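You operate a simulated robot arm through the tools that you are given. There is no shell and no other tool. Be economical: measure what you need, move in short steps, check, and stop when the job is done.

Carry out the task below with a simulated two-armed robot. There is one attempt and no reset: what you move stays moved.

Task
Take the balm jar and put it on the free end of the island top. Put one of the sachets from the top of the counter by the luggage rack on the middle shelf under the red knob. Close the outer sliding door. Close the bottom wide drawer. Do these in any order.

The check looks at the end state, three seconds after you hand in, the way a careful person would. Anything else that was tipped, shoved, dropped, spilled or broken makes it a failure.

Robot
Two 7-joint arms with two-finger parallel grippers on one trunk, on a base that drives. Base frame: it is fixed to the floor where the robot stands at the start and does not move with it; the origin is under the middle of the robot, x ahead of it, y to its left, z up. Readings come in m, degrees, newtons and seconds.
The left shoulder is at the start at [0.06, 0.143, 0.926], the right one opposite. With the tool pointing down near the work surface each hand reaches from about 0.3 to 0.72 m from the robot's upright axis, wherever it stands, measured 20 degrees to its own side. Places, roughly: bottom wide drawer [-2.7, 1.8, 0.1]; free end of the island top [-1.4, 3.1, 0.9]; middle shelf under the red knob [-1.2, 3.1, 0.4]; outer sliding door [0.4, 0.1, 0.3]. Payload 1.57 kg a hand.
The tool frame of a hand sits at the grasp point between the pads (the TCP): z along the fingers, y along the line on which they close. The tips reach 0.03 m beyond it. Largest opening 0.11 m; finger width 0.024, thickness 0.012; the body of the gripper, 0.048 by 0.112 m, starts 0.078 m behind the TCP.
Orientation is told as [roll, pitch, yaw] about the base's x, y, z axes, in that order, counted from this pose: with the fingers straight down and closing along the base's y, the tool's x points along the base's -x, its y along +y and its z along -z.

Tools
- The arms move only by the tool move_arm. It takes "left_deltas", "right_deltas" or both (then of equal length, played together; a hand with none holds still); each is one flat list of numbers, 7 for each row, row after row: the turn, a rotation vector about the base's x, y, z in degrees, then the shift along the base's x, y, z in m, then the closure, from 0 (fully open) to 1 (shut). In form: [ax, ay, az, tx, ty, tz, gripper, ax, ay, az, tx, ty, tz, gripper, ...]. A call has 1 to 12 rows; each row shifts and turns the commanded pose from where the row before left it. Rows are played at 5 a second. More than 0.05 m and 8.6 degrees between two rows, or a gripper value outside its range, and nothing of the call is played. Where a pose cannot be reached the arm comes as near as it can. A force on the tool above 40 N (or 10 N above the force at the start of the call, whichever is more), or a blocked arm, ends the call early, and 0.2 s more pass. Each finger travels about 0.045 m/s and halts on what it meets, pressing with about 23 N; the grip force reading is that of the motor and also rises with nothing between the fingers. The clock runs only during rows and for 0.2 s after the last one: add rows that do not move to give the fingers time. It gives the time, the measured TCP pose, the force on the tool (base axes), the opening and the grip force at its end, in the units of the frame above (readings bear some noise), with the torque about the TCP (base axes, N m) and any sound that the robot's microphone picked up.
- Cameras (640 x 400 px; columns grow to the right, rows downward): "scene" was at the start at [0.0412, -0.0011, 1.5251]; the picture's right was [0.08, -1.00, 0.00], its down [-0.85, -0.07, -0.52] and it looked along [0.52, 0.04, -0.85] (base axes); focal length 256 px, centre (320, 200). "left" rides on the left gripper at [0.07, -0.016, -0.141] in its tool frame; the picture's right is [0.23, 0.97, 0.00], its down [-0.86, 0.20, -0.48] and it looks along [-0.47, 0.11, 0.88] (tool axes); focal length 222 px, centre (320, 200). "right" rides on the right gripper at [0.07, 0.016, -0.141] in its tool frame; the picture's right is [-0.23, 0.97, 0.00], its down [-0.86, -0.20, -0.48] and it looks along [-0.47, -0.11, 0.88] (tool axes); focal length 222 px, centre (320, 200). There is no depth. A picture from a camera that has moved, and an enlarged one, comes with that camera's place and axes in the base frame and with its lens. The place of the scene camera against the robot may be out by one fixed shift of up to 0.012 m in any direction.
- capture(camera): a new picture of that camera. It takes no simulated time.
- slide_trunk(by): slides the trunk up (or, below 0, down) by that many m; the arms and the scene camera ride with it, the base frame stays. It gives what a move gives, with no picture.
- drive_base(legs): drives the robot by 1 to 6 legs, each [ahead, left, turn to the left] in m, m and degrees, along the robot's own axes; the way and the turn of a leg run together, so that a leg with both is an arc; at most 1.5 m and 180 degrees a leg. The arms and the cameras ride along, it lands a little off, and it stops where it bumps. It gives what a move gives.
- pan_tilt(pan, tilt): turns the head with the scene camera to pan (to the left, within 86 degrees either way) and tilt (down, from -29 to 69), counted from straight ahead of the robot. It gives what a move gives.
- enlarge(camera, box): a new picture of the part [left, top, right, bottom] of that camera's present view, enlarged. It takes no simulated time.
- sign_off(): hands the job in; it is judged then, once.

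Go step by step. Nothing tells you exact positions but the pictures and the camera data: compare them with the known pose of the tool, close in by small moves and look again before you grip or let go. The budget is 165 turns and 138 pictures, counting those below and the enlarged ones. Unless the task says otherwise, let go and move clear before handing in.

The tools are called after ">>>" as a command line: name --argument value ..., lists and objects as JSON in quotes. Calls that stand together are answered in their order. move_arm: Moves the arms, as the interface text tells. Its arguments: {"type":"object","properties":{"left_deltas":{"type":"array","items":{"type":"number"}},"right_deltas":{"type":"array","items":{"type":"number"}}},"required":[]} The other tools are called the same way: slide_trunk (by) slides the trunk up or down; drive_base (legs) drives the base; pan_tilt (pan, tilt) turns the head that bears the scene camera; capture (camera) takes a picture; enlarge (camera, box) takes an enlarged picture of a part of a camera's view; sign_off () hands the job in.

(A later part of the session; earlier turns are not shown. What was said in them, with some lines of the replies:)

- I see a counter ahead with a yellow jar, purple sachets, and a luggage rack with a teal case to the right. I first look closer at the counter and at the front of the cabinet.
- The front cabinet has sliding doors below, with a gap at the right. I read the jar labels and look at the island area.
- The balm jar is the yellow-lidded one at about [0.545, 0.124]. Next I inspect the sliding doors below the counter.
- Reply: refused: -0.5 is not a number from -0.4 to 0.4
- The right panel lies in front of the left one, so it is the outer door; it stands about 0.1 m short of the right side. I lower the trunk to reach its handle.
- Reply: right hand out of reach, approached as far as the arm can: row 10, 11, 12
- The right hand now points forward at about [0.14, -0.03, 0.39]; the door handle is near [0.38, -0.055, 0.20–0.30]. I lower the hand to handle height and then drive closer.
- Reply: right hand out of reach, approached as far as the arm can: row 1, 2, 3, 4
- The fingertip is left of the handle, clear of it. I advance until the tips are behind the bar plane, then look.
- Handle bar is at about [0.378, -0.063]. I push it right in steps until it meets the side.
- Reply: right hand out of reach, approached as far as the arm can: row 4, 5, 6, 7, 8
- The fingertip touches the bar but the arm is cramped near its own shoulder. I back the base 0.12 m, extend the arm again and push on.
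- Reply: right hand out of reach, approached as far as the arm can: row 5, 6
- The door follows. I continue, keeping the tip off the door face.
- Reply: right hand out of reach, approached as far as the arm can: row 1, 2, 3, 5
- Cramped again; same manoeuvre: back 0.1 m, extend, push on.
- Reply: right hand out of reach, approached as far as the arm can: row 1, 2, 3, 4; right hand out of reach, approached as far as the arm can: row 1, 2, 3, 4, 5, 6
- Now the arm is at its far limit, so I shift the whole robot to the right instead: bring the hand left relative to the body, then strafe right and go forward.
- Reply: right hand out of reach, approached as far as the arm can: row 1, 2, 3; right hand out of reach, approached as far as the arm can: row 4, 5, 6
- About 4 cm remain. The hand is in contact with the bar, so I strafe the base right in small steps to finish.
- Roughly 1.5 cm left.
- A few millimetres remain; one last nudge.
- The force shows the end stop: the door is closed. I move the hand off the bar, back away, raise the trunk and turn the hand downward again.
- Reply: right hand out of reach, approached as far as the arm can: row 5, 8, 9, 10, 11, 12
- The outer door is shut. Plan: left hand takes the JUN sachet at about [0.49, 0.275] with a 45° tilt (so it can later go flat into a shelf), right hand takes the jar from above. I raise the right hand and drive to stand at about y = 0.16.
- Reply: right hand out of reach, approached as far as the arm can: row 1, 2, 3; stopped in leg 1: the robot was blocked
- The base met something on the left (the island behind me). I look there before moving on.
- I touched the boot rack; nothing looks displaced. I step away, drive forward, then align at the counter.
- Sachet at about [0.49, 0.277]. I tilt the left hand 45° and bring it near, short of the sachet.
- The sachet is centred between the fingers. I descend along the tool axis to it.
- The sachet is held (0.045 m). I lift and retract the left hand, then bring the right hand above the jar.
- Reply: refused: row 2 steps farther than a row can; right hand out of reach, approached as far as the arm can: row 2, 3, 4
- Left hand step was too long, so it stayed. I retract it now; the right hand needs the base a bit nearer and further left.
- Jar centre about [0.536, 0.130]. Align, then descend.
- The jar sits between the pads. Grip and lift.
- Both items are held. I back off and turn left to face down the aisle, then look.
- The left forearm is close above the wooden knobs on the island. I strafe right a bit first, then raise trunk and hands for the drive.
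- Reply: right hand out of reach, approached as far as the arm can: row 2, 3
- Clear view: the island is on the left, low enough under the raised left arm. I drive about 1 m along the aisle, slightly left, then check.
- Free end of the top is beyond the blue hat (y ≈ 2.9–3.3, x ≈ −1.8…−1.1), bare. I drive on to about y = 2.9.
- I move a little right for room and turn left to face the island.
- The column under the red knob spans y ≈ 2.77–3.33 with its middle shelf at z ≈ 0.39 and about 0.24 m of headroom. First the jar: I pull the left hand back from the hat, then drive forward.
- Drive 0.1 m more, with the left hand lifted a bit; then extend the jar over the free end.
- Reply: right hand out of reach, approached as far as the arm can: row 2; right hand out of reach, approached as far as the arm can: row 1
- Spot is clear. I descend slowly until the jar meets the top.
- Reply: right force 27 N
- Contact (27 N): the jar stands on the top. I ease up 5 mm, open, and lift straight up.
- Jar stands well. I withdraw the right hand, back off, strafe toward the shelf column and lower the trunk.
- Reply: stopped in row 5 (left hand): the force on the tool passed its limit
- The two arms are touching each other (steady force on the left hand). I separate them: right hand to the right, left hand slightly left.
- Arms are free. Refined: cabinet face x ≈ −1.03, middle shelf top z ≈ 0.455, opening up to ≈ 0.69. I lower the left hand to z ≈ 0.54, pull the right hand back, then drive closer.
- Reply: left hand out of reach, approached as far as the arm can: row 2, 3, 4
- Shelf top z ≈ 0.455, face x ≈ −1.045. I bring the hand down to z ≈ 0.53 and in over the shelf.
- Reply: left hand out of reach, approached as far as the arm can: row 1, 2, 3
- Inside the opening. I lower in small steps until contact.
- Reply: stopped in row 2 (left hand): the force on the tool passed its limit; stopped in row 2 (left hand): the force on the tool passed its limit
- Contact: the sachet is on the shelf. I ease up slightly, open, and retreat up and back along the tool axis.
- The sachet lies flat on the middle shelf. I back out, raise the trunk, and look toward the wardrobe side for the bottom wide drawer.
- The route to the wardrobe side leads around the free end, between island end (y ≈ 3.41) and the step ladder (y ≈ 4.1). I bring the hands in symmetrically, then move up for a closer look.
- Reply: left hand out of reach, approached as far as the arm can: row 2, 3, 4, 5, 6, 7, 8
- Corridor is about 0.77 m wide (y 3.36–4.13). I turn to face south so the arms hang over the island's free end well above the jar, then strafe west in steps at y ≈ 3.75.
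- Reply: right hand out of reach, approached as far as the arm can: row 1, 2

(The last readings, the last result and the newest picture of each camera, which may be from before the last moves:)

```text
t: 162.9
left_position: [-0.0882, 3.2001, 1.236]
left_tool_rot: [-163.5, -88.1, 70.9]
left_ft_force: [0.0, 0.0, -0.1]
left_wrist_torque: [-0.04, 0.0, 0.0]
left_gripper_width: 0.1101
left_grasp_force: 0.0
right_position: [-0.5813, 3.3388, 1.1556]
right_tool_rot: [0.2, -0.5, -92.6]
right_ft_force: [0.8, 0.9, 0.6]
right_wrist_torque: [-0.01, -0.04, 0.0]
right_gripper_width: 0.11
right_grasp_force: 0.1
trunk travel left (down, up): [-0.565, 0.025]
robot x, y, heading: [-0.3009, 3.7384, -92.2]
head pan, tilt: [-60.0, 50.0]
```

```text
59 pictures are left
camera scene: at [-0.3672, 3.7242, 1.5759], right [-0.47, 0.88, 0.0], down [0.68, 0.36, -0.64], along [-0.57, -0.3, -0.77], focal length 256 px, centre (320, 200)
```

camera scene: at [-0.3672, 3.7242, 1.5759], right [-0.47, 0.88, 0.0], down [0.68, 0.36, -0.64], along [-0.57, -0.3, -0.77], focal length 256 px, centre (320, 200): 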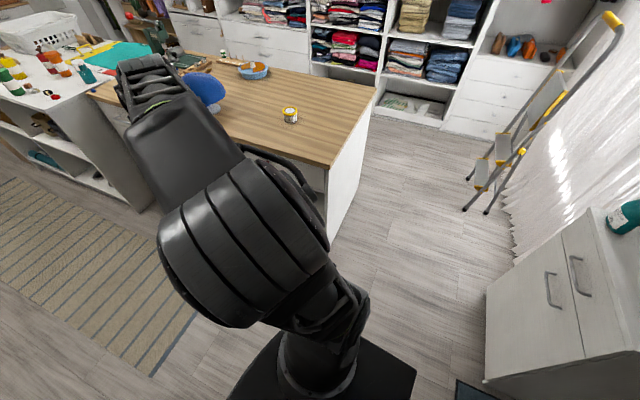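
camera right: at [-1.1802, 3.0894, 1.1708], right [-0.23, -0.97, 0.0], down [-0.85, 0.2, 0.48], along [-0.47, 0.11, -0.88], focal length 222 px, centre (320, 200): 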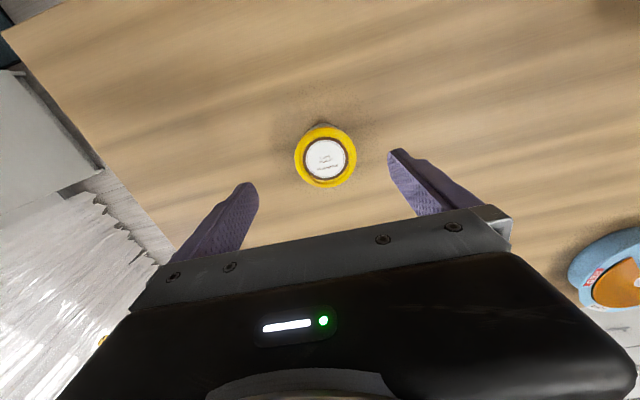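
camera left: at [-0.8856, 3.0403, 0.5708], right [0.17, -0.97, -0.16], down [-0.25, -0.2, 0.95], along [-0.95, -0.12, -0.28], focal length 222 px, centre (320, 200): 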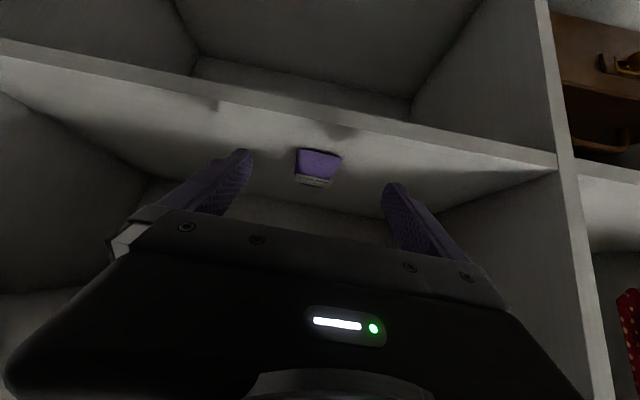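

>>> drive_base --legs '[[0, 0, 2.2], [0, -0.9, 0]]'

>>> capture --camera "scene"

```text
t: 168.0
left_position: [-0.9526, 3.2064, 1.2369]
left_tool_rot: [-163.9, -88.1, 74.0]
left_ft_force: [-0.9, -0.7, -0.7]
left_wrist_torque: [0.01, -0.01, 0.01]
left_gripper_width: 0.1101
left_grasp_force: 0.1
right_position: [-1.4511, 3.3224, 1.1546]
right_tool_rot: [0.3, -0.5, -90.0]
right_ft_force: [-0.1, 0.5, -0.4]
right_wrist_torque: [0.02, -0.03, 0.01]
right_gripper_width: 0.1101
right_grasp_force: 0.1
trunk travel left (down, up): [-0.565, 0.025]
robot x, y, heading: [-1.1892, 3.7317, -89.3]
head pan, tilt: [-60.0, 50.0]
```

```text
58 pictures are left
camera scene: at [-1.255, 3.7176, 1.5758], right [-0.51, 0.86, 0.0], down [0.66, 0.39, -0.64], along [-0.55, -0.33, -0.77], focal length 256 px, centre (320, 200)
```

scene: 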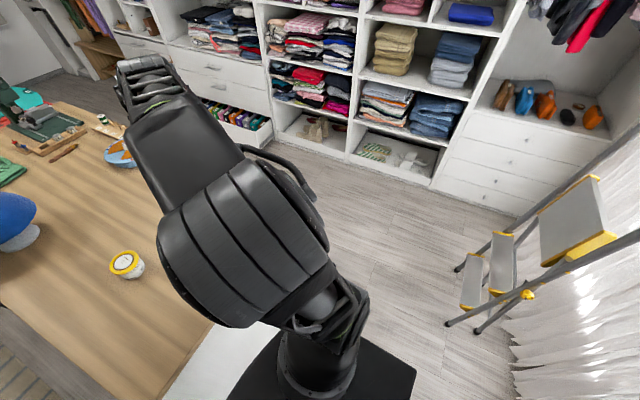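

The drawer with coloured spools is the slightly open bottom wide drawer. I continue west, keeping between the island and ladder.

>>> drive_base --legs '[[-0.015, -0.55, 0]]'

>>> capture --camera "scene"

```text
t: 171.1
left_position: [-1.4963, 3.2173, 1.2361]
left_tool_rot: [-164.2, -88.0, 74.5]
left_ft_force: [-1.0, 0.4, -0.5]
left_wrist_torque: [0.01, 0.01, 0.0]
left_gripper_width: 0.1099
left_grasp_force: 0.0
right_position: [-1.9968, 3.3332, 1.155]
right_tool_rot: [0.3, -0.4, -89.7]
right_ft_force: [-0.3, 0.7, -0.5]
right_wrist_torque: [-0.01, -0.01, -0.02]
right_gripper_width: 0.11
right_grasp_force: 0.1
trunk travel left (down, up): [-0.565, 0.025]
robot x, y, heading: [-1.7374, 3.7446, -89.1]
head pan, tilt: [-60.0, 50.0]
```

```text
57 pictures are left
camera scene: at [-1.8013, 3.7283, 1.5758], right [-0.51, 0.86, 0.0], down [0.66, 0.39, -0.64], along [-0.55, -0.33, -0.77], focal length 256 px, centre (320, 200)
```

scene: 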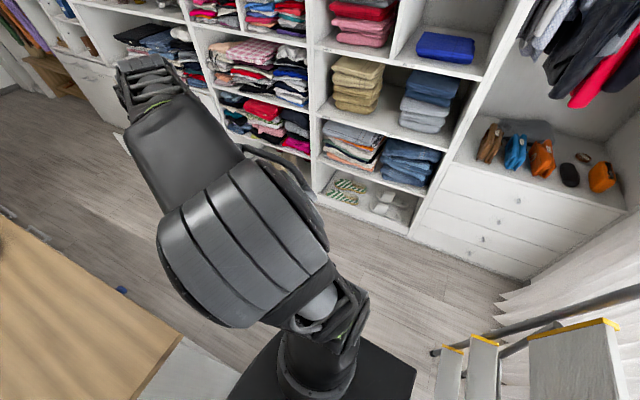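

>>> drive_base --legs '[[0, -0.5, -0.9]]'

>>> pan_tilt --pan 0 --tilt 40

>>> capture --camera "scene"

```text
t: 174.1
left_position: [-2.0188, 3.2142, 1.2373]
left_tool_rot: [-164.3, -88.2, 73.6]
left_ft_force: [-0.8, -0.7, -0.6]
left_wrist_torque: [0.0, 0.06, 0.02]
left_gripper_width: 0.1099
left_grasp_force: 0.2
right_position: [-2.5164, 3.3347, 1.1549]
right_tool_rot: [0.3, -0.5, -90.6]
right_ft_force: [-0.1, 0.2, -0.2]
right_wrist_torque: [0.03, -0.01, 0.01]
right_gripper_width: 0.1098
right_grasp_force: 0.1
trunk travel left (down, up): [-0.565, 0.025]
robot x, y, heading: [-2.2498, 3.7413, -90.0]
head pan, tilt: [-60.0, 50.0]
```

```text
t: 175.4
left_position: [-2.0179, 3.2139, 1.2361]
left_tool_rot: [-163.5, -88.1, 72.8]
left_ft_force: [-0.3, 1.1, -0.4]
left_wrist_torque: [0.02, -0.02, -0.01]
left_gripper_width: 0.1103
left_grasp_force: 0.1
right_position: [-2.516, 3.3359, 1.1557]
right_tool_rot: [0.2, -0.5, -90.6]
right_ft_force: [0.5, -0.5, 0.3]
right_wrist_torque: [0.03, 0.0, -0.01]
right_gripper_width: 0.1097
right_grasp_force: 0.1
trunk travel left (down, up): [-0.565, 0.025]
robot x, y, heading: [-2.2499, 3.744, -90.1]
head pan, tilt: [0.0, 40.0]
```

```text
56 pictures are left
camera scene: at [-2.2484, 3.6809, 1.59], right [-1.0, 0.0, 0.0], down [0.0, 0.64, -0.77], along [0.0, -0.77, -0.64], focal length 256 px, centre (320, 200)
```

scene: 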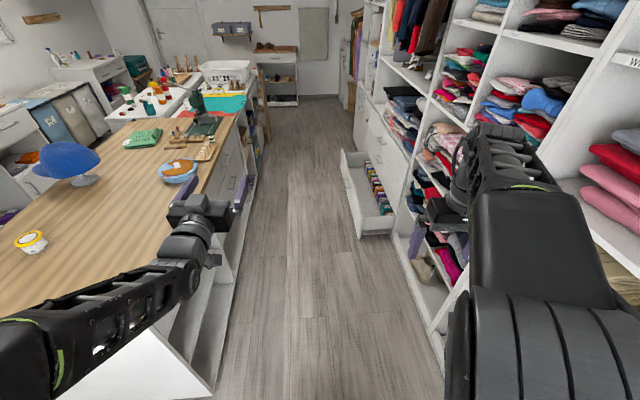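

Very clear: the drawer is open about 0.3 m, its front at x ≈ −2.53, y ≈ 1.25–2.28, low. I turn the left hand fingers-down here and pull both hands in, before driving south in this aisle.

>>> move_arm --left_deltas '[8, 0, 0, 0, 0, 0, 0.3, 8, 0, 0, 0, 0, 0, 0.6, 8, 0, 0, 0, 0, 0, 1, 8, 0, 0, 0, 0, 0, 1, 8, 0, 0, 0, 0, 0, 1, 8, 0, 0, 0, 0.01, 0, 1, 8, 0, 0, 0, 0.01, 0, 1, 8, 0, 0, 0, 0.02, 0, 1, 8, 0, 0, 0, 0.02, 0, 1, 8, 0, 0, 0, 0.02, 0, 1, 8, 0, 0, 0, 0.02, 0, 1, 0, 0, 0, 0, 0, 0, 1]'

>>> drive_base --legs '[[0.8, 0, 0]]'

>>> capture --camera "scene"

```text
t: 178.0
left_position: [-2.0221, 3.3091, 1.2097]
left_tool_rot: [-1.0, -7.6, -89.0]
left_ft_force: [0.0, 0.5, 1.0]
left_wrist_torque: [-0.03, 0.03, -0.03]
left_gripper_width: 0.0
left_grasp_force: 21.5
left hand out of reach, approached as far as the arm can: row 10, 11
right_position: [-2.515, 3.335, 1.1555]
right_tool_rot: [0.2, -0.6, -90.6]
right_ft_force: [0.6, -0.1, -0.9]
right_wrist_torque: [-0.04, 0.01, -0.02]
right_gripper_width: 0.1099
right_grasp_force: 0.1
trunk travel left (down, up): [-0.565, 0.025]
robot x, y, heading: [-2.2505, 3.7432, -90.4]
head pan, tilt: [0.0, 40.0]
```

```text
t: 182.3
left_position: [-2.039, 2.5035, 1.21]
left_tool_rot: [-1.1, -7.7, -89.9]
left_ft_force: [-0.3, 0.1, -0.2]
left_wrist_torque: [0.0, 0.0, 0.01]
left_gripper_width: 0.0
left_grasp_force: 21.4
right_position: [-2.5307, 2.5376, 1.1547]
right_tool_rot: [0.3, -0.5, -91.5]
right_ft_force: [1.1, -0.8, -0.2]
right_wrist_torque: [0.01, 0.02, 0.0]
right_gripper_width: 0.11
right_grasp_force: 0.1
trunk travel left (down, up): [-0.565, 0.025]
robot x, y, heading: [-2.262, 2.9383, -91.1]
head pan, tilt: [0.0, 40.0]
```

```text
55 pictures are left
camera scene: at [-2.2584, 2.8796, 1.59], right [-1.0, 0.02, 0.0], down [0.01, 0.64, -0.77], along [-0.01, -0.77, -0.64], focal length 256 px, centre (320, 200)
```

scene: 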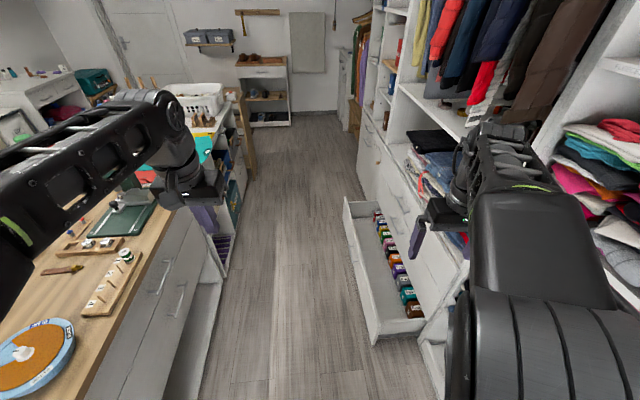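

I shift slightly toward the island for clearance, then turn right to face west-southwest.

>>> drive_base --legs '[[0, 0.12, 0], [0, 0, -66]]'

>>> capture --camera "scene"

```text
t: 186.5
left_position: [-2.4555, 2.5617, 1.2087]
left_tool_rot: [-1.0, -7.8, -156.3]
left_ft_force: [-0.1, -0.2, 1.2]
left_wrist_torque: [0.01, -0.01, -0.01]
left_gripper_width: 0.0
left_grasp_force: 21.6
right_position: [-2.6204, 3.0273, 1.1554]
right_tool_rot: [0.2, -0.5, -158.0]
right_ft_force: [0.1, -0.1, 0.2]
right_wrist_torque: [0.01, 0.05, 0.0]
right_gripper_width: 0.1101
right_grasp_force: 0.1
trunk travel left (down, up): [-0.565, 0.025]
robot x, y, heading: [-2.1429, 2.9384, -157.4]
head pan, tilt: [0.0, 40.0]
```

```text
54 pictures are left
camera scene: at [-2.1899, 2.9121, 1.59], right [-0.38, 0.92, 0.0], down [0.59, 0.25, -0.77], along [-0.71, -0.29, -0.64], focal length 256 px, centre (320, 200)
```

scene: 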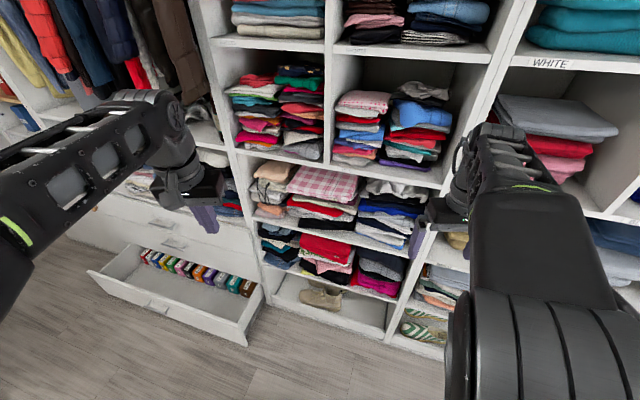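

Now shift to be beside the drawer's north end and lower the trunk.

>>> drive_base --legs '[[0.13, 0.41, 0]]'

>>> slide_trunk --by -0.4

>>> capture --camera "scene"

```text
t: 189.0
left_position: [-2.4201, 2.1461, 1.2103]
left_tool_rot: [-0.9, -7.7, -156.0]
left_ft_force: [0.4, -0.1, 0.2]
left_wrist_torque: [0.06, -0.03, -0.02]
left_gripper_width: 0.0
left_grasp_force: 21.6
right_position: [-2.5876, 2.6099, 1.1555]
right_tool_rot: [0.2, -0.5, -157.7]
right_ft_force: [0.2, -0.5, -0.5]
right_wrist_torque: [0.01, 0.04, 0.03]
right_gripper_width: 0.1098
right_grasp_force: 0.1
trunk travel left (down, up): [-0.565, 0.025]
robot x, y, heading: [-2.1092, 2.5232, -157.3]
head pan, tilt: [0.0, 40.0]
```

```text
t: 192.8
left_position: [-2.421, 2.1477, 0.8085]
left_tool_rot: [-1.0, -7.8, -156.2]
left_ft_force: [-0.7, -0.7, 0.4]
left_wrist_torque: [-0.01, 0.02, 0.02]
left_gripper_width: 0.0
left_grasp_force: 21.2
right_position: [-2.5874, 2.6114, 0.7555]
right_tool_rot: [0.2, -0.5, -157.7]
right_ft_force: [0.3, -0.1, 0.2]
right_wrist_torque: [0.04, -0.01, 0.02]
right_gripper_width: 0.11
right_grasp_force: 0.1
trunk travel left (down, up): [-0.165, 0.425]
robot x, y, heading: [-2.109, 2.5294, -157.4]
head pan, tilt: [0.0, 40.0]
```

```text
53 pictures are left
camera scene: at [-2.1568, 2.4983, 1.19], right [-0.39, 0.92, 0.0], down [0.59, 0.25, -0.77], along [-0.71, -0.3, -0.64], focal length 256 px, centre (320, 200)
```

scene: 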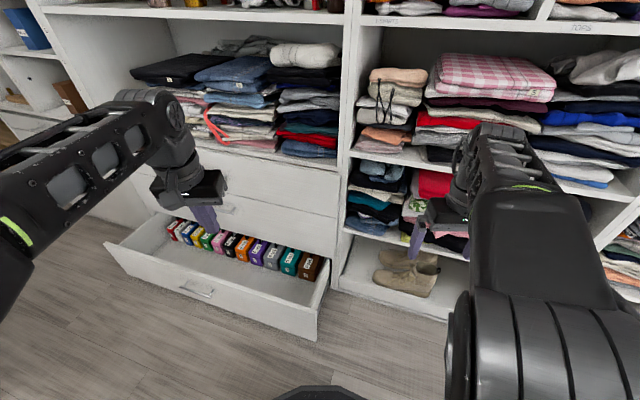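

The drawer front is at x ≈ −2.575, top z ≈ 0.3, north end y ≈ 2.31. I lower fully, pull the right hand back, and bring the left hand down in front of the panel at y ≈ 2.13.

>>> slide_trunk --by -0.16

>>> move_arm --left_deltas '[0, 0, -8, 0, 0, -0.03, 1, 0, 0, -8, 0, 0, -0.04, 1, 0, 0, -8, 0, 0, -0.04, 1, 0, 0, 0, 0, 0, -0.04, 1, 0, 0, 0, 0, 0, -0.04, 1, 0, 0, 0, 0, 0, -0.04, 1, 0, 0, 0, 0, 0, -0.04, 1]' --right_deltas '[0, 0, 0, 0.03, 0.02, 0, 0, 0, 0, 0, 0.03, 0.02, 0, 0, 0, 0, 0, 0.03, 0.02, 0, 0, 0, 0, 0, 0.03, 0.02, 0, 0, 0, 0, 0, 0.02, 0.02, 0, 0, 0, 0, 0, 0, 0, 0, 0, 0, 0, 0, 0, 0, 0, 0]'

>>> capture --camera "scene"

>>> capture --camera "left"

```text
t: 194.7
left_position: [-2.4195, 2.1471, 0.6494]
left_tool_rot: [-1.0, -7.8, -156.2]
left_ft_force: [0.0, 0.7, 0.4]
left_wrist_torque: [0.0, 0.02, 0.0]
left_gripper_width: 0.0002
left_grasp_force: 21.1
right_position: [-2.5883, 2.6112, 0.5955]
right_tool_rot: [0.2, -0.5, -157.7]
right_ft_force: [0.3, 0.5, -0.1]
right_wrist_torque: [0.02, -0.01, -0.02]
right_gripper_width: 0.11
right_grasp_force: 0.1
trunk travel left (down, up): [-0.005, 0.585]
robot x, y, heading: [-2.1086, 2.5261, -157.2]
head pan, tilt: [0.0, 40.0]
```

```text
t: 196.3
left_position: [-2.4229, 2.1496, 0.3792]
left_tool_rot: [-0.9, -7.8, 179.9]
left_ft_force: [-0.1, 0.4, -0.1]
left_wrist_torque: [0.01, -0.01, 0.01]
left_gripper_width: 0.0
left_grasp_force: 22.1
right_position: [-2.4592, 2.7106, 0.5681]
right_tool_rot: [0.0, -0.7, -157.7]
right_ft_force: [0.8, 0.8, -0.2]
right_wrist_torque: [-0.02, 0.0, -0.01]
right_gripper_width: 0.1101
right_grasp_force: 0.0
right hand out of reach, approached as far as the arm can: row 2, 3, 4, 5
trunk travel left (down, up): [-0.005, 0.585]
robot x, y, heading: [-2.1081, 2.5262, -157.5]
head pan, tilt: [0.0, 40.0]
```

```text
52 pictures are left
camera scene: at [-2.1567, 2.4984, 1.0301], right [-0.39, 0.92, 0.0], down [0.59, 0.25, -0.77], along [-0.71, -0.3, -0.64], focal length 256 px, centre (320, 200)
```

scene: 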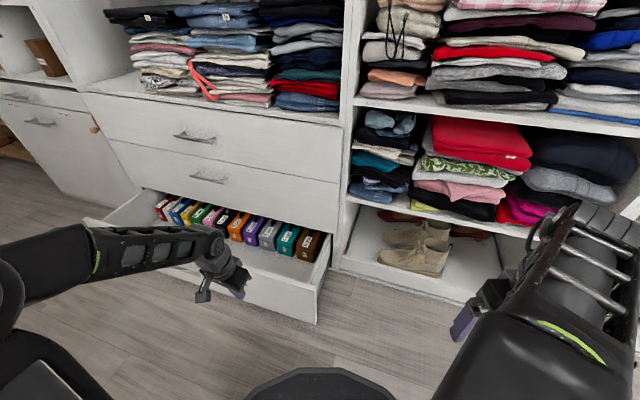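

```text
51 pictures are left
camera left: at [-2.3345, 2.1646, 0.5096], right [0.22, -0.97, -0.05], down [-0.78, -0.21, 0.59], along [-0.58, -0.09, -0.81], focal length 222 px, centre (320, 200)
```

left: 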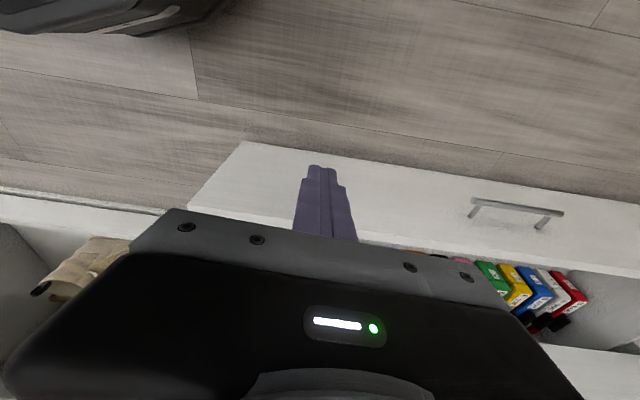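

Panel front x ≈ −2.56, z 0.03–0.265. I lower to z ≈ 0.17 and check.

>>> move_arm --left_deltas '[0, 0, 0, 0, 0, -0.04, 1, 0, 0, 0, 0, 0, -0.04, 1, 0, 0, 0, 0, 0, -0.04, 1, 0, 0, 0, 0, 0, -0.04, 1, 0, 0, 0, 0, 0, -0.04, 1, 0, 0, 0, 0, 0, -0.01, 1]'

>>> capture --camera "scene"

>>> capture --camera "left"

```text
t: 197.7
left_position: [-2.4186, 2.1472, 0.1713]
left_tool_rot: [-0.9, -7.8, 180.1]
left_ft_force: [0.3, -0.8, 0.2]
left_wrist_torque: [0.03, 0.03, 0.03]
left_gripper_width: 0.0
left_grasp_force: 21.5
right_position: [-2.4586, 2.7097, 0.5682]
right_tool_rot: [0.2, -0.7, -157.7]
right_ft_force: [-0.1, -0.9, -0.3]
right_wrist_torque: [0.03, 0.02, -0.01]
right_gripper_width: 0.11
right_grasp_force: 0.0
trunk travel left (down, up): [-0.005, 0.585]
robot x, y, heading: [-2.1081, 2.5259, -157.2]
head pan, tilt: [0.0, 40.0]
```

```text
50 pictures are left
camera scene: at [-2.1568, 2.4983, 1.03], right [-0.39, 0.92, 0.0], down [0.59, 0.25, -0.77], along [-0.71, -0.3, -0.64], focal length 256 px, centre (320, 200)
```

scene: 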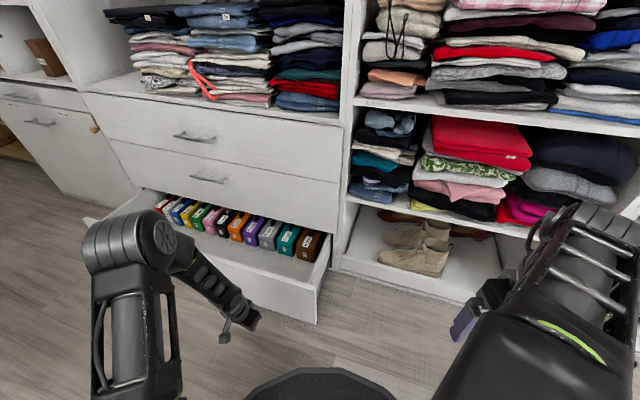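

```text
49 pictures are left
camera left: at [-2.3322, 2.1621, 0.3023], right [0.22, -0.97, -0.05], down [-0.78, -0.21, 0.59], along [-0.58, -0.09, -0.81], focal length 222 px, centre (320, 200)
```

left: 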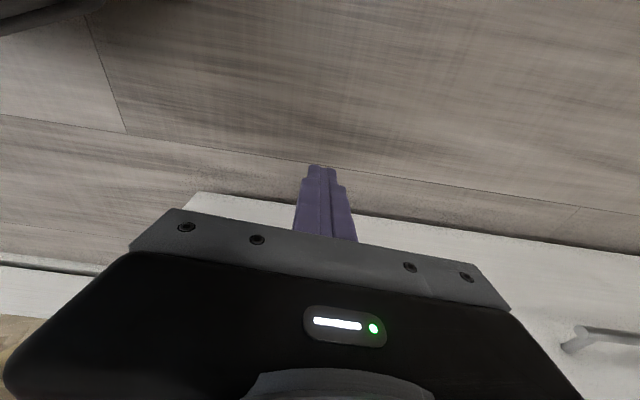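

>>> move_arm --left_deltas '[0, 0, 0, -0.025, 0, 0, 1, 0, 0, 0, -0.025, 0, 0, 1, 0, 0, 0, -0.025, 0, 0, 1, 0, 0, 0, -0.025, 0, 0, 1, 0, 0, 0, -0.02, 0, 0, 1, 0, 0, 0, -0.02, 0, 0, 1, 0, 0, 0, -0.02, 0, 0, 1, 0, 0, 0, -0.02, 0, 0, 1, 0, 0, 0, -0.02, 0, 0, 1, 0, 0, 0, -0.02, 0, 0, 1]'

>>> capture --camera "scene"

>>> capture --camera "left"

```text
t: 199.9
left_position: [-2.6399, 2.148, 0.1695]
left_tool_rot: [-1.0, -7.7, 179.9]
left_ft_force: [-0.8, 0.2, 0.1]
left_wrist_torque: [0.0, 0.01, 0.02]
left_gripper_width: 0.0
left_grasp_force: 21.7
right_position: [-2.4594, 2.7105, 0.5682]
right_tool_rot: [0.1, -0.6, -157.7]
right_ft_force: [0.2, 0.0, 0.2]
right_wrist_torque: [0.0, 0.03, 0.02]
right_gripper_width: 0.1097
right_grasp_force: 0.0
trunk travel left (down, up): [-0.005, 0.585]
robot x, y, heading: [-2.1125, 2.5247, -157.3]
head pan, tilt: [0.0, 40.0]
```

```text
48 pictures are left
camera scene: at [-2.1568, 2.4983, 1.03], right [-0.39, 0.92, 0.0], down [0.59, 0.25, -0.77], along [-0.71, -0.3, -0.64], focal length 256 px, centre (320, 200)
```

scene: 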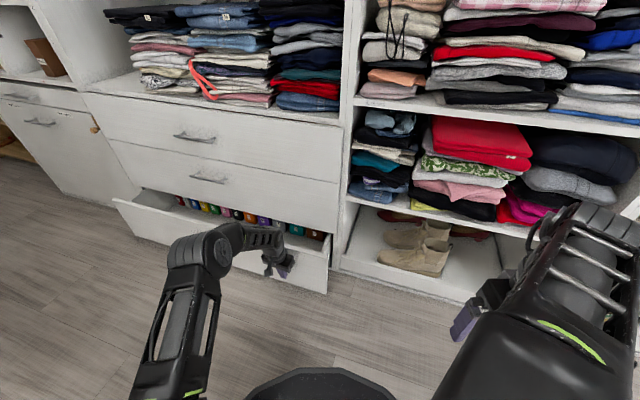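

```text
47 pictures are left
camera left: at [-2.5522, 2.1623, 0.2992], right [0.22, -0.97, -0.05], down [-0.78, -0.21, 0.59], along [-0.58, -0.09, -0.81], focal length 222 px, centre (320, 200)
```

left: 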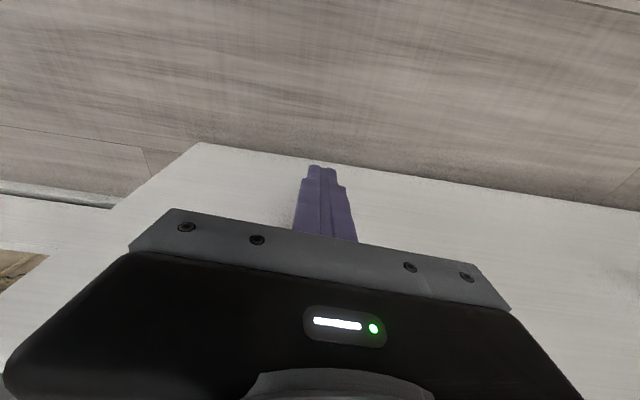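

The drawer follows. I continue by moving the base 0.1 m west with the hand in place.

>>> drive_base --legs '[[0.092, -0.039, 0]]'

>>> capture --camera "scene"

```text
t: 200.8
left_position: [-2.6655, 2.147, 0.1668]
left_tool_rot: [-0.9, -7.1, 179.9]
left_ft_force: [-0.8, -0.3, 0.2]
left_wrist_torque: [-0.01, -0.02, 0.0]
left_gripper_width: 0.0002
left_grasp_force: 21.6
right_position: [-2.4885, 2.7119, 0.5677]
right_tool_rot: [0.2, -0.7, -157.6]
right_ft_force: [-0.1, 0.0, -0.5]
right_wrist_torque: [-0.02, 0.0, -0.03]
right_gripper_width: 0.1098
right_grasp_force: 0.0
trunk travel left (down, up): [-0.005, 0.585]
robot x, y, heading: [-2.1401, 2.5272, -157.4]
head pan, tilt: [0.0, 40.0]
stopped in leg 1: the force on the tool passed its limit (the readings are from after the stop); the commanded pose is now the measured one
```

```text
46 pictures are left
camera scene: at [-2.1865, 2.4987, 1.03], right [-0.39, 0.92, 0.0], down [0.59, 0.25, -0.77], along [-0.71, -0.3, -0.64], focal length 256 px, centre (320, 200)
```

scene: 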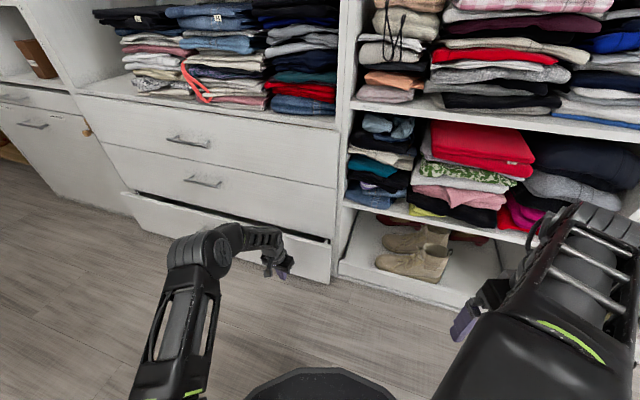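

The base pushed too briskly; I go on with gentle arm steps.

>>> move_arm --left_deltas '[0, 0, 0, -0.012, 0, 0.001, 1, 0, 0, 0, -0.012, 0, 0.001, 1, 0, 0, 0, -0.012, 0, 0.001, 1, 0, 0, 0, -0.012, 0, 0, 1, 0, 0, 0, -0.012, 0, 0, 1, 0, 0, 0, -0.012, 0, 0, 1]'

>>> capture --camera "scene"

```text
t: 202.2
left_position: [-2.7363, 2.1479, 0.1709]
left_tool_rot: [-1.0, -7.1, 180.0]
left_ft_force: [0.4, 0.3, 1.5]
left_wrist_torque: [0.03, 0.03, -0.06]
left_gripper_width: 0.0
left_grasp_force: 21.1
right_position: [-2.4878, 2.7123, 0.5672]
right_tool_rot: [0.1, -0.6, -157.7]
right_ft_force: [0.1, -0.3, -0.2]
right_wrist_torque: [-0.02, 0.02, 0.01]
right_gripper_width: 0.1101
right_grasp_force: 0.1
trunk travel left (down, up): [-0.005, 0.585]
robot x, y, heading: [-2.1367, 2.5256, -157.1]
head pan, tilt: [0.0, 40.0]
```

```text
45 pictures are left
camera scene: at [-2.1865, 2.4988, 1.03], right [-0.39, 0.92, 0.0], down [0.59, 0.25, -0.77], along [-0.71, -0.3, -0.64], focal length 256 px, centre (320, 200)
```

scene: 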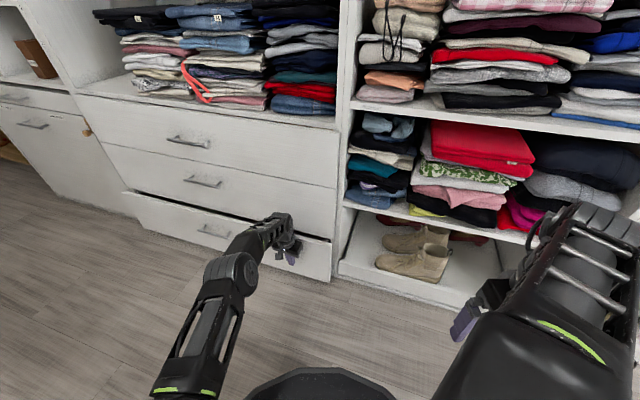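

>>> move_arm --left_deltas '[0, 0, 0, -0.01, 0, 0.001, 1, 0, 0, 0, -0.01, 0, 0.001, 1, 0, 0, 0, -0.01, 0, 0.001, 1, 0, 0, 0, -0.01, 0, 0, 1, 0, 0, 0, -0.01, 0, 0, 1]'

>>> enlarge --camera "scene" --box '[100, 140, 360, 300]'

```text
t: 203.4
left_position: [-2.755, 2.1551, 0.1792]
left_tool_rot: [-1.1, -6.9, 180.0]
left_ft_force: [-0.6, 0.6, -0.1]
left_wrist_torque: [0.01, 0.01, 0.03]
left_gripper_width: 0.0
left_grasp_force: 21.3
left hand out of reach, approached as far as the arm can: row 2, 3, 4, 5
right_position: [-2.4886, 2.7114, 0.5671]
right_tool_rot: [0.2, -0.6, -157.7]
right_ft_force: [-0.1, 0.1, 0.8]
right_wrist_torque: [-0.01, 0.02, 0.0]
right_gripper_width: 0.1099
right_grasp_force: 0.0
trunk travel left (down, up): [-0.005, 0.585]
robot x, y, heading: [-2.1382, 2.5237, -157.5]
head pan, tilt: [0.0, 40.0]
```

```text
2.46 times, centred on (230, 220) of scene
camera zoom: at [-2.1866, 2.4988, 1.03], right [-0.39, 0.92, 0.0], down [0.59, 0.25, -0.77], along [-0.71, -0.3, -0.64], focal length 630 px, centre (542, 151)
```

zoom: 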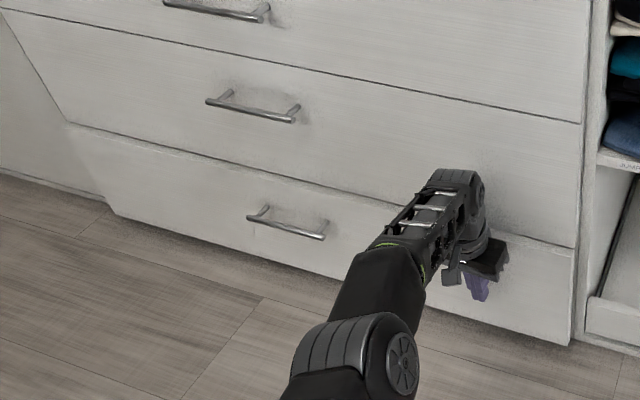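

Almost closed. The arm is at its limit, so I pull the hand back 8 cm, move the base 8 cm west, and finish with the arm.

>>> move_arm --left_deltas '[0, 0, 0, 0.03, 0, -0.003, 1, 0, 0, 0, 0.03, 0, -0.003, 1, 0, 0, 0, 0.03, 0, -0.003, 1]'

>>> drive_base --legs '[[0.074, -0.031, 0]]'

>>> move_arm --left_deltas '[0, 0, 0, -0.02, 0, 0, 1, 0, 0, 0, -0.01, 0, 0, 1, 0, 0, 0, -0.01, 0, 0, 1, 0, 0, 0, -0.01, 0, 0, 1]'

>>> enlarge --camera "scene" --box '[100, 140, 360, 300]'

>>> capture --camera "left"

```text
t: 204.2
left_position: [-2.6683, 2.1545, 0.1684]
left_tool_rot: [-0.9, -7.1, -180.1]
left_ft_force: [0.6, 0.5, 0.5]
left_wrist_torque: [0.01, -0.01, -0.01]
left_gripper_width: 0.0
left_grasp_force: 21.7
right_position: [-2.4885, 2.711, 0.567]
right_tool_rot: [0.1, -0.6, -157.6]
right_ft_force: [-0.1, -0.3, -0.1]
right_wrist_torque: [0.01, 0.01, -0.01]
right_gripper_width: 0.1101
right_grasp_force: 0.3
trunk travel left (down, up): [-0.005, 0.585]
robot x, y, heading: [-2.1403, 2.5281, -157.2]
head pan, tilt: [0.0, 40.0]
```

```text
t: 205.2
left_position: [-2.7492, 2.1568, 0.1679]
left_tool_rot: [-0.9, -7.0, 179.8]
left_ft_force: [0.5, 0.1, 0.7]
left_wrist_torque: [0.01, -0.03, 0.0]
left_gripper_width: 0.0
left_grasp_force: 21.0
right_position: [-2.5657, 2.7132, 0.568]
right_tool_rot: [0.1, -0.5, -157.9]
right_ft_force: [0.2, 0.1, 0.1]
right_wrist_torque: [-0.02, 0.02, -0.01]
right_gripper_width: 0.1101
right_grasp_force: 0.1
trunk travel left (down, up): [-0.005, 0.585]
robot x, y, heading: [-2.2164, 2.5255, -157.6]
head pan, tilt: [0.0, 40.0]
```

```text
t: 205.8
left_position: [-2.7712, 2.1579, 0.1663]
left_tool_rot: [-1.2, -6.2, 179.8]
left_ft_force: [2.0, -0.1, -0.8]
left_wrist_torque: [0.0, 0.15, 0.02]
left_gripper_width: 0.0003
left_grasp_force: 21.7
right_position: [-2.5663, 2.711, 0.5671]
right_tool_rot: [0.1, -0.6, -157.8]
right_ft_force: [-0.7, 0.7, -0.2]
right_wrist_torque: [0.0, 0.0, 0.02]
right_gripper_width: 0.11
right_grasp_force: 0.0
trunk travel left (down, up): [-0.005, 0.585]
robot x, y, heading: [-2.2149, 2.5276, -157.7]
head pan, tilt: [0.0, 40.0]
stopped in row 3 (left hand): the force on the tool passed its limit (the readings are from after the stop); the commanded pose is now the measured one
```

```text
2.46 times, centred on (230, 220) of scene
camera zoom: at [-2.2648, 2.4988, 1.0299], right [-0.38, 0.92, 0.0], down [0.59, 0.25, -0.77], along [-0.71, -0.29, -0.64], focal length 630 px, centre (542, 151)
```

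zoom: 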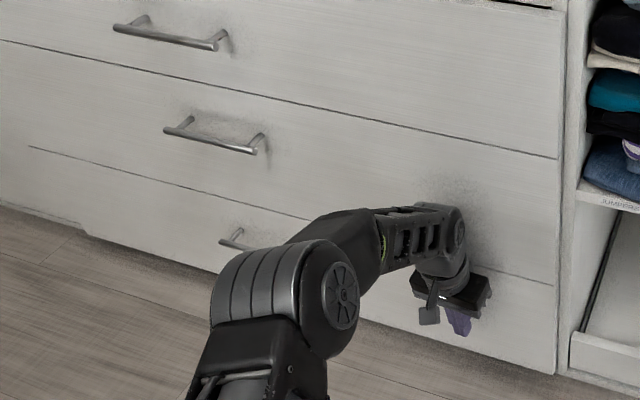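

```text
42 pictures are left
camera left: at [-2.6872, 2.1706, 0.2993], right [0.22, -0.97, -0.04], down [-0.8, -0.21, 0.56], along [-0.56, -0.09, -0.83], focal length 222 px, centre (320, 200)
```

left: 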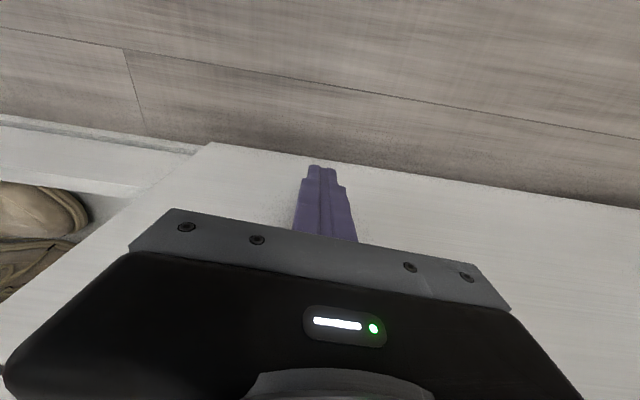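

The push met a stop and the front looks flush. I draw the hand back and check the seam.

>>> move_arm --left_deltas '[0, 0, 0, 0.03, 0, 0, 1, 0, 0, 0, 0.03, 0, 0, 1, 0, 0, 0, 0.04, 0, 0, 1]'

>>> enlarge --camera "scene" --box '[80, 140, 360, 310]'

>>> capture --camera "left"

```text
t: 206.6
left_position: [-2.6713, 2.1548, 0.1672]
left_tool_rot: [-1.2, -6.2, 180.0]
left_ft_force: [0.4, -0.4, 0.4]
left_wrist_torque: [-0.03, -0.01, 0.01]
left_gripper_width: 0.0003
left_grasp_force: 21.5
right_position: [-2.567, 2.7126, 0.5667]
right_tool_rot: [0.0, -0.6, -157.8]
right_ft_force: [-0.1, 0.1, -0.4]
right_wrist_torque: [0.02, -0.01, 0.01]
right_gripper_width: 0.1098
right_grasp_force: 0.1
trunk travel left (down, up): [-0.005, 0.585]
robot x, y, heading: [-2.2189, 2.5289, -157.7]
head pan, tilt: [0.0, 40.0]
```

```text
2.29 times, centred on (220, 225) of scene
camera zoom: at [-2.265, 2.4988, 1.03], right [-0.38, 0.92, 0.0], down [0.59, 0.25, -0.77], along [-0.71, -0.29, -0.64], focal length 585 px, centre (549, 143)
```

zoom: 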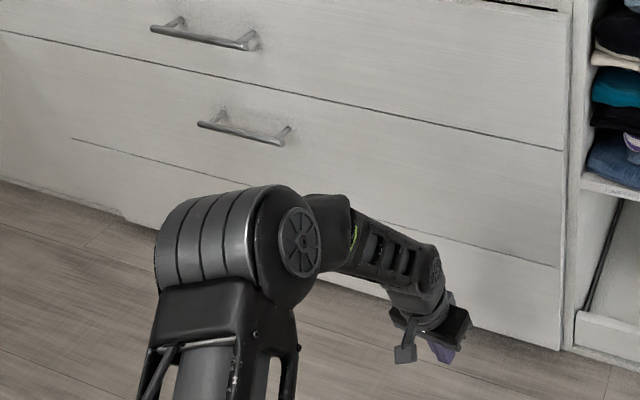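

```text
40 pictures are left
camera left: at [-2.5876, 2.1697, 0.2998], right [0.22, -0.97, -0.04], down [-0.8, -0.21, 0.56], along [-0.56, -0.09, -0.82], focal length 222 px, centre (320, 200)
```

left: 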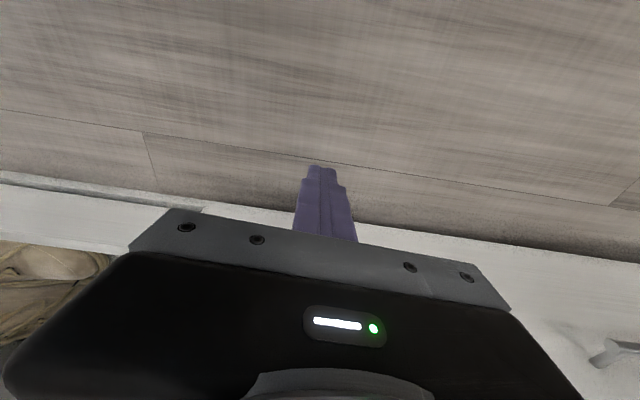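

It looks flush; I raise the trunk for an unobstructed check along the fronts.

>>> slide_trunk --by 0.4

>>> enlarge --camera "scene" --box '[20, 180, 360, 390]'

>>> capture --camera "left"

```text
t: 210.5
left_position: [-2.6717, 2.1562, 0.5674]
left_tool_rot: [-1.1, -6.2, 179.9]
left_ft_force: [0.1, 0.1, -0.6]
left_wrist_torque: [0.02, 0.0, -0.01]
left_gripper_width: 0.0
left_grasp_force: 21.4
right_position: [-2.5658, 2.7123, 0.967]
right_tool_rot: [0.1, -0.6, -157.8]
right_ft_force: [0.2, -0.3, 0.7]
right_wrist_torque: [0.03, -0.01, 0.02]
right_gripper_width: 0.11
right_grasp_force: 0.1
trunk travel left (down, up): [-0.405, 0.185]
robot x, y, heading: [-2.2209, 2.5262, -157.4]
head pan, tilt: [0.0, 40.0]
```

```text
1.88 times, centred on (190, 285) of scene
camera zoom: at [-2.2649, 2.4988, 1.43], right [-0.38, 0.92, 0.0], down [0.59, 0.25, -0.77], along [-0.71, -0.29, -0.64], focal length 482 px, centre (565, 40)
```

zoom: 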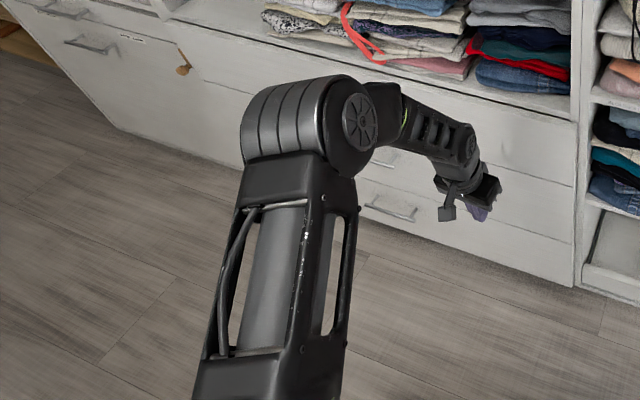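

```text
38 pictures are left
camera left: at [-2.5879, 2.1695, 0.7], right [0.22, -0.97, -0.04], down [-0.8, -0.21, 0.56], along [-0.56, -0.09, -0.82], focal length 222 px, centre (320, 200)
```

left: 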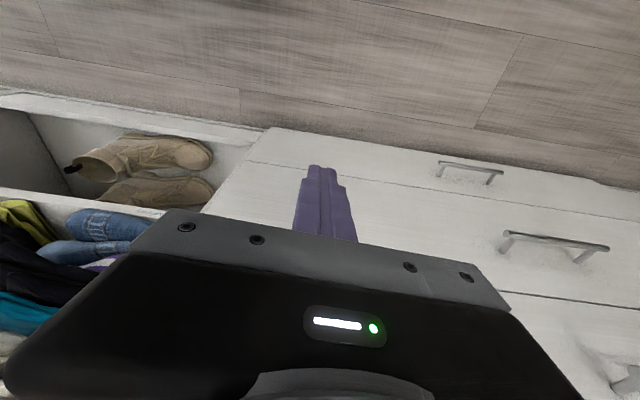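

>>> enlarge --camera "left" --box '[190, 110, 350, 220]'

>>> enlarge --camera "left" --box '[360, 140, 520, 240]'

```text
3.64 times, centred on (270, 165) of left
camera zoom: at [-2.5879, 2.1695, 0.7], right [0.22, -0.97, -0.04], down [-0.8, -0.21, 0.56], along [-0.56, -0.09, -0.82], focal length 808 px, centre (502, 327)
```

zoom: 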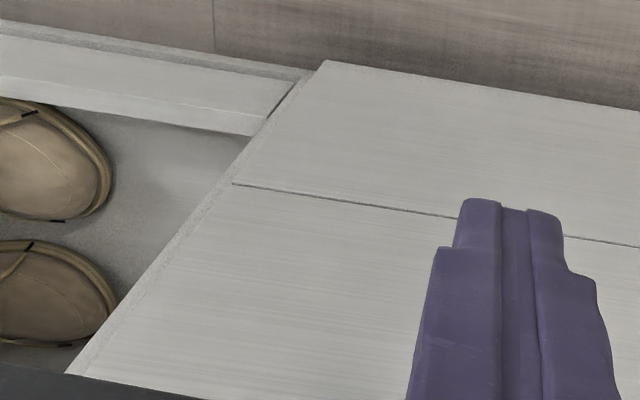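

```text
4.00 times, centred on (440, 190) of left
camera zoom: at [-2.5879, 2.1695, 0.7], right [0.22, -0.97, -0.04], down [-0.8, -0.21, 0.56], along [-0.56, -0.09, -0.82], focal length 888 px, centre (-160, 240)
```

zoom: 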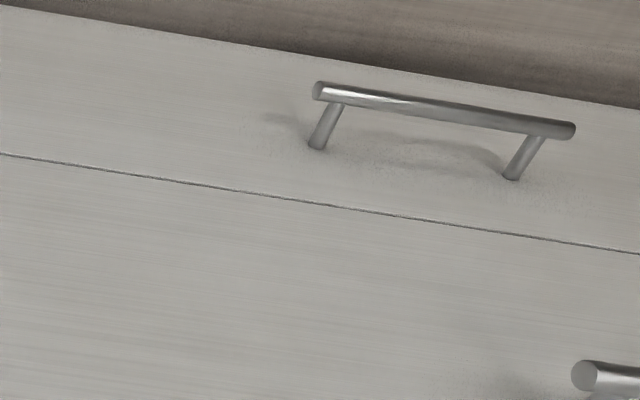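

The drawer front is flush with the ones above. The jar, sachet and door are in place and both hands are empty and clear, so I hand the job in.

>>> sign_off

```text
The job is handed in.
```

All four jobs are done and handed in:

- **Balm jar:** it stands on the free end of the island top.
- **Sachet:** the JUN 2027 sachet lies flat on the middle shelf under the red knob.
- **Outer sliding door:** it is pushed shut against its stop.
- **Bottom wide drawer:** it is closed, with its front flush with the drawers above.

Early on, the base bumped the boot rack at the end of the island. Nothing looked displaced in one picture taken straight after, but I did not check it again before handing in.
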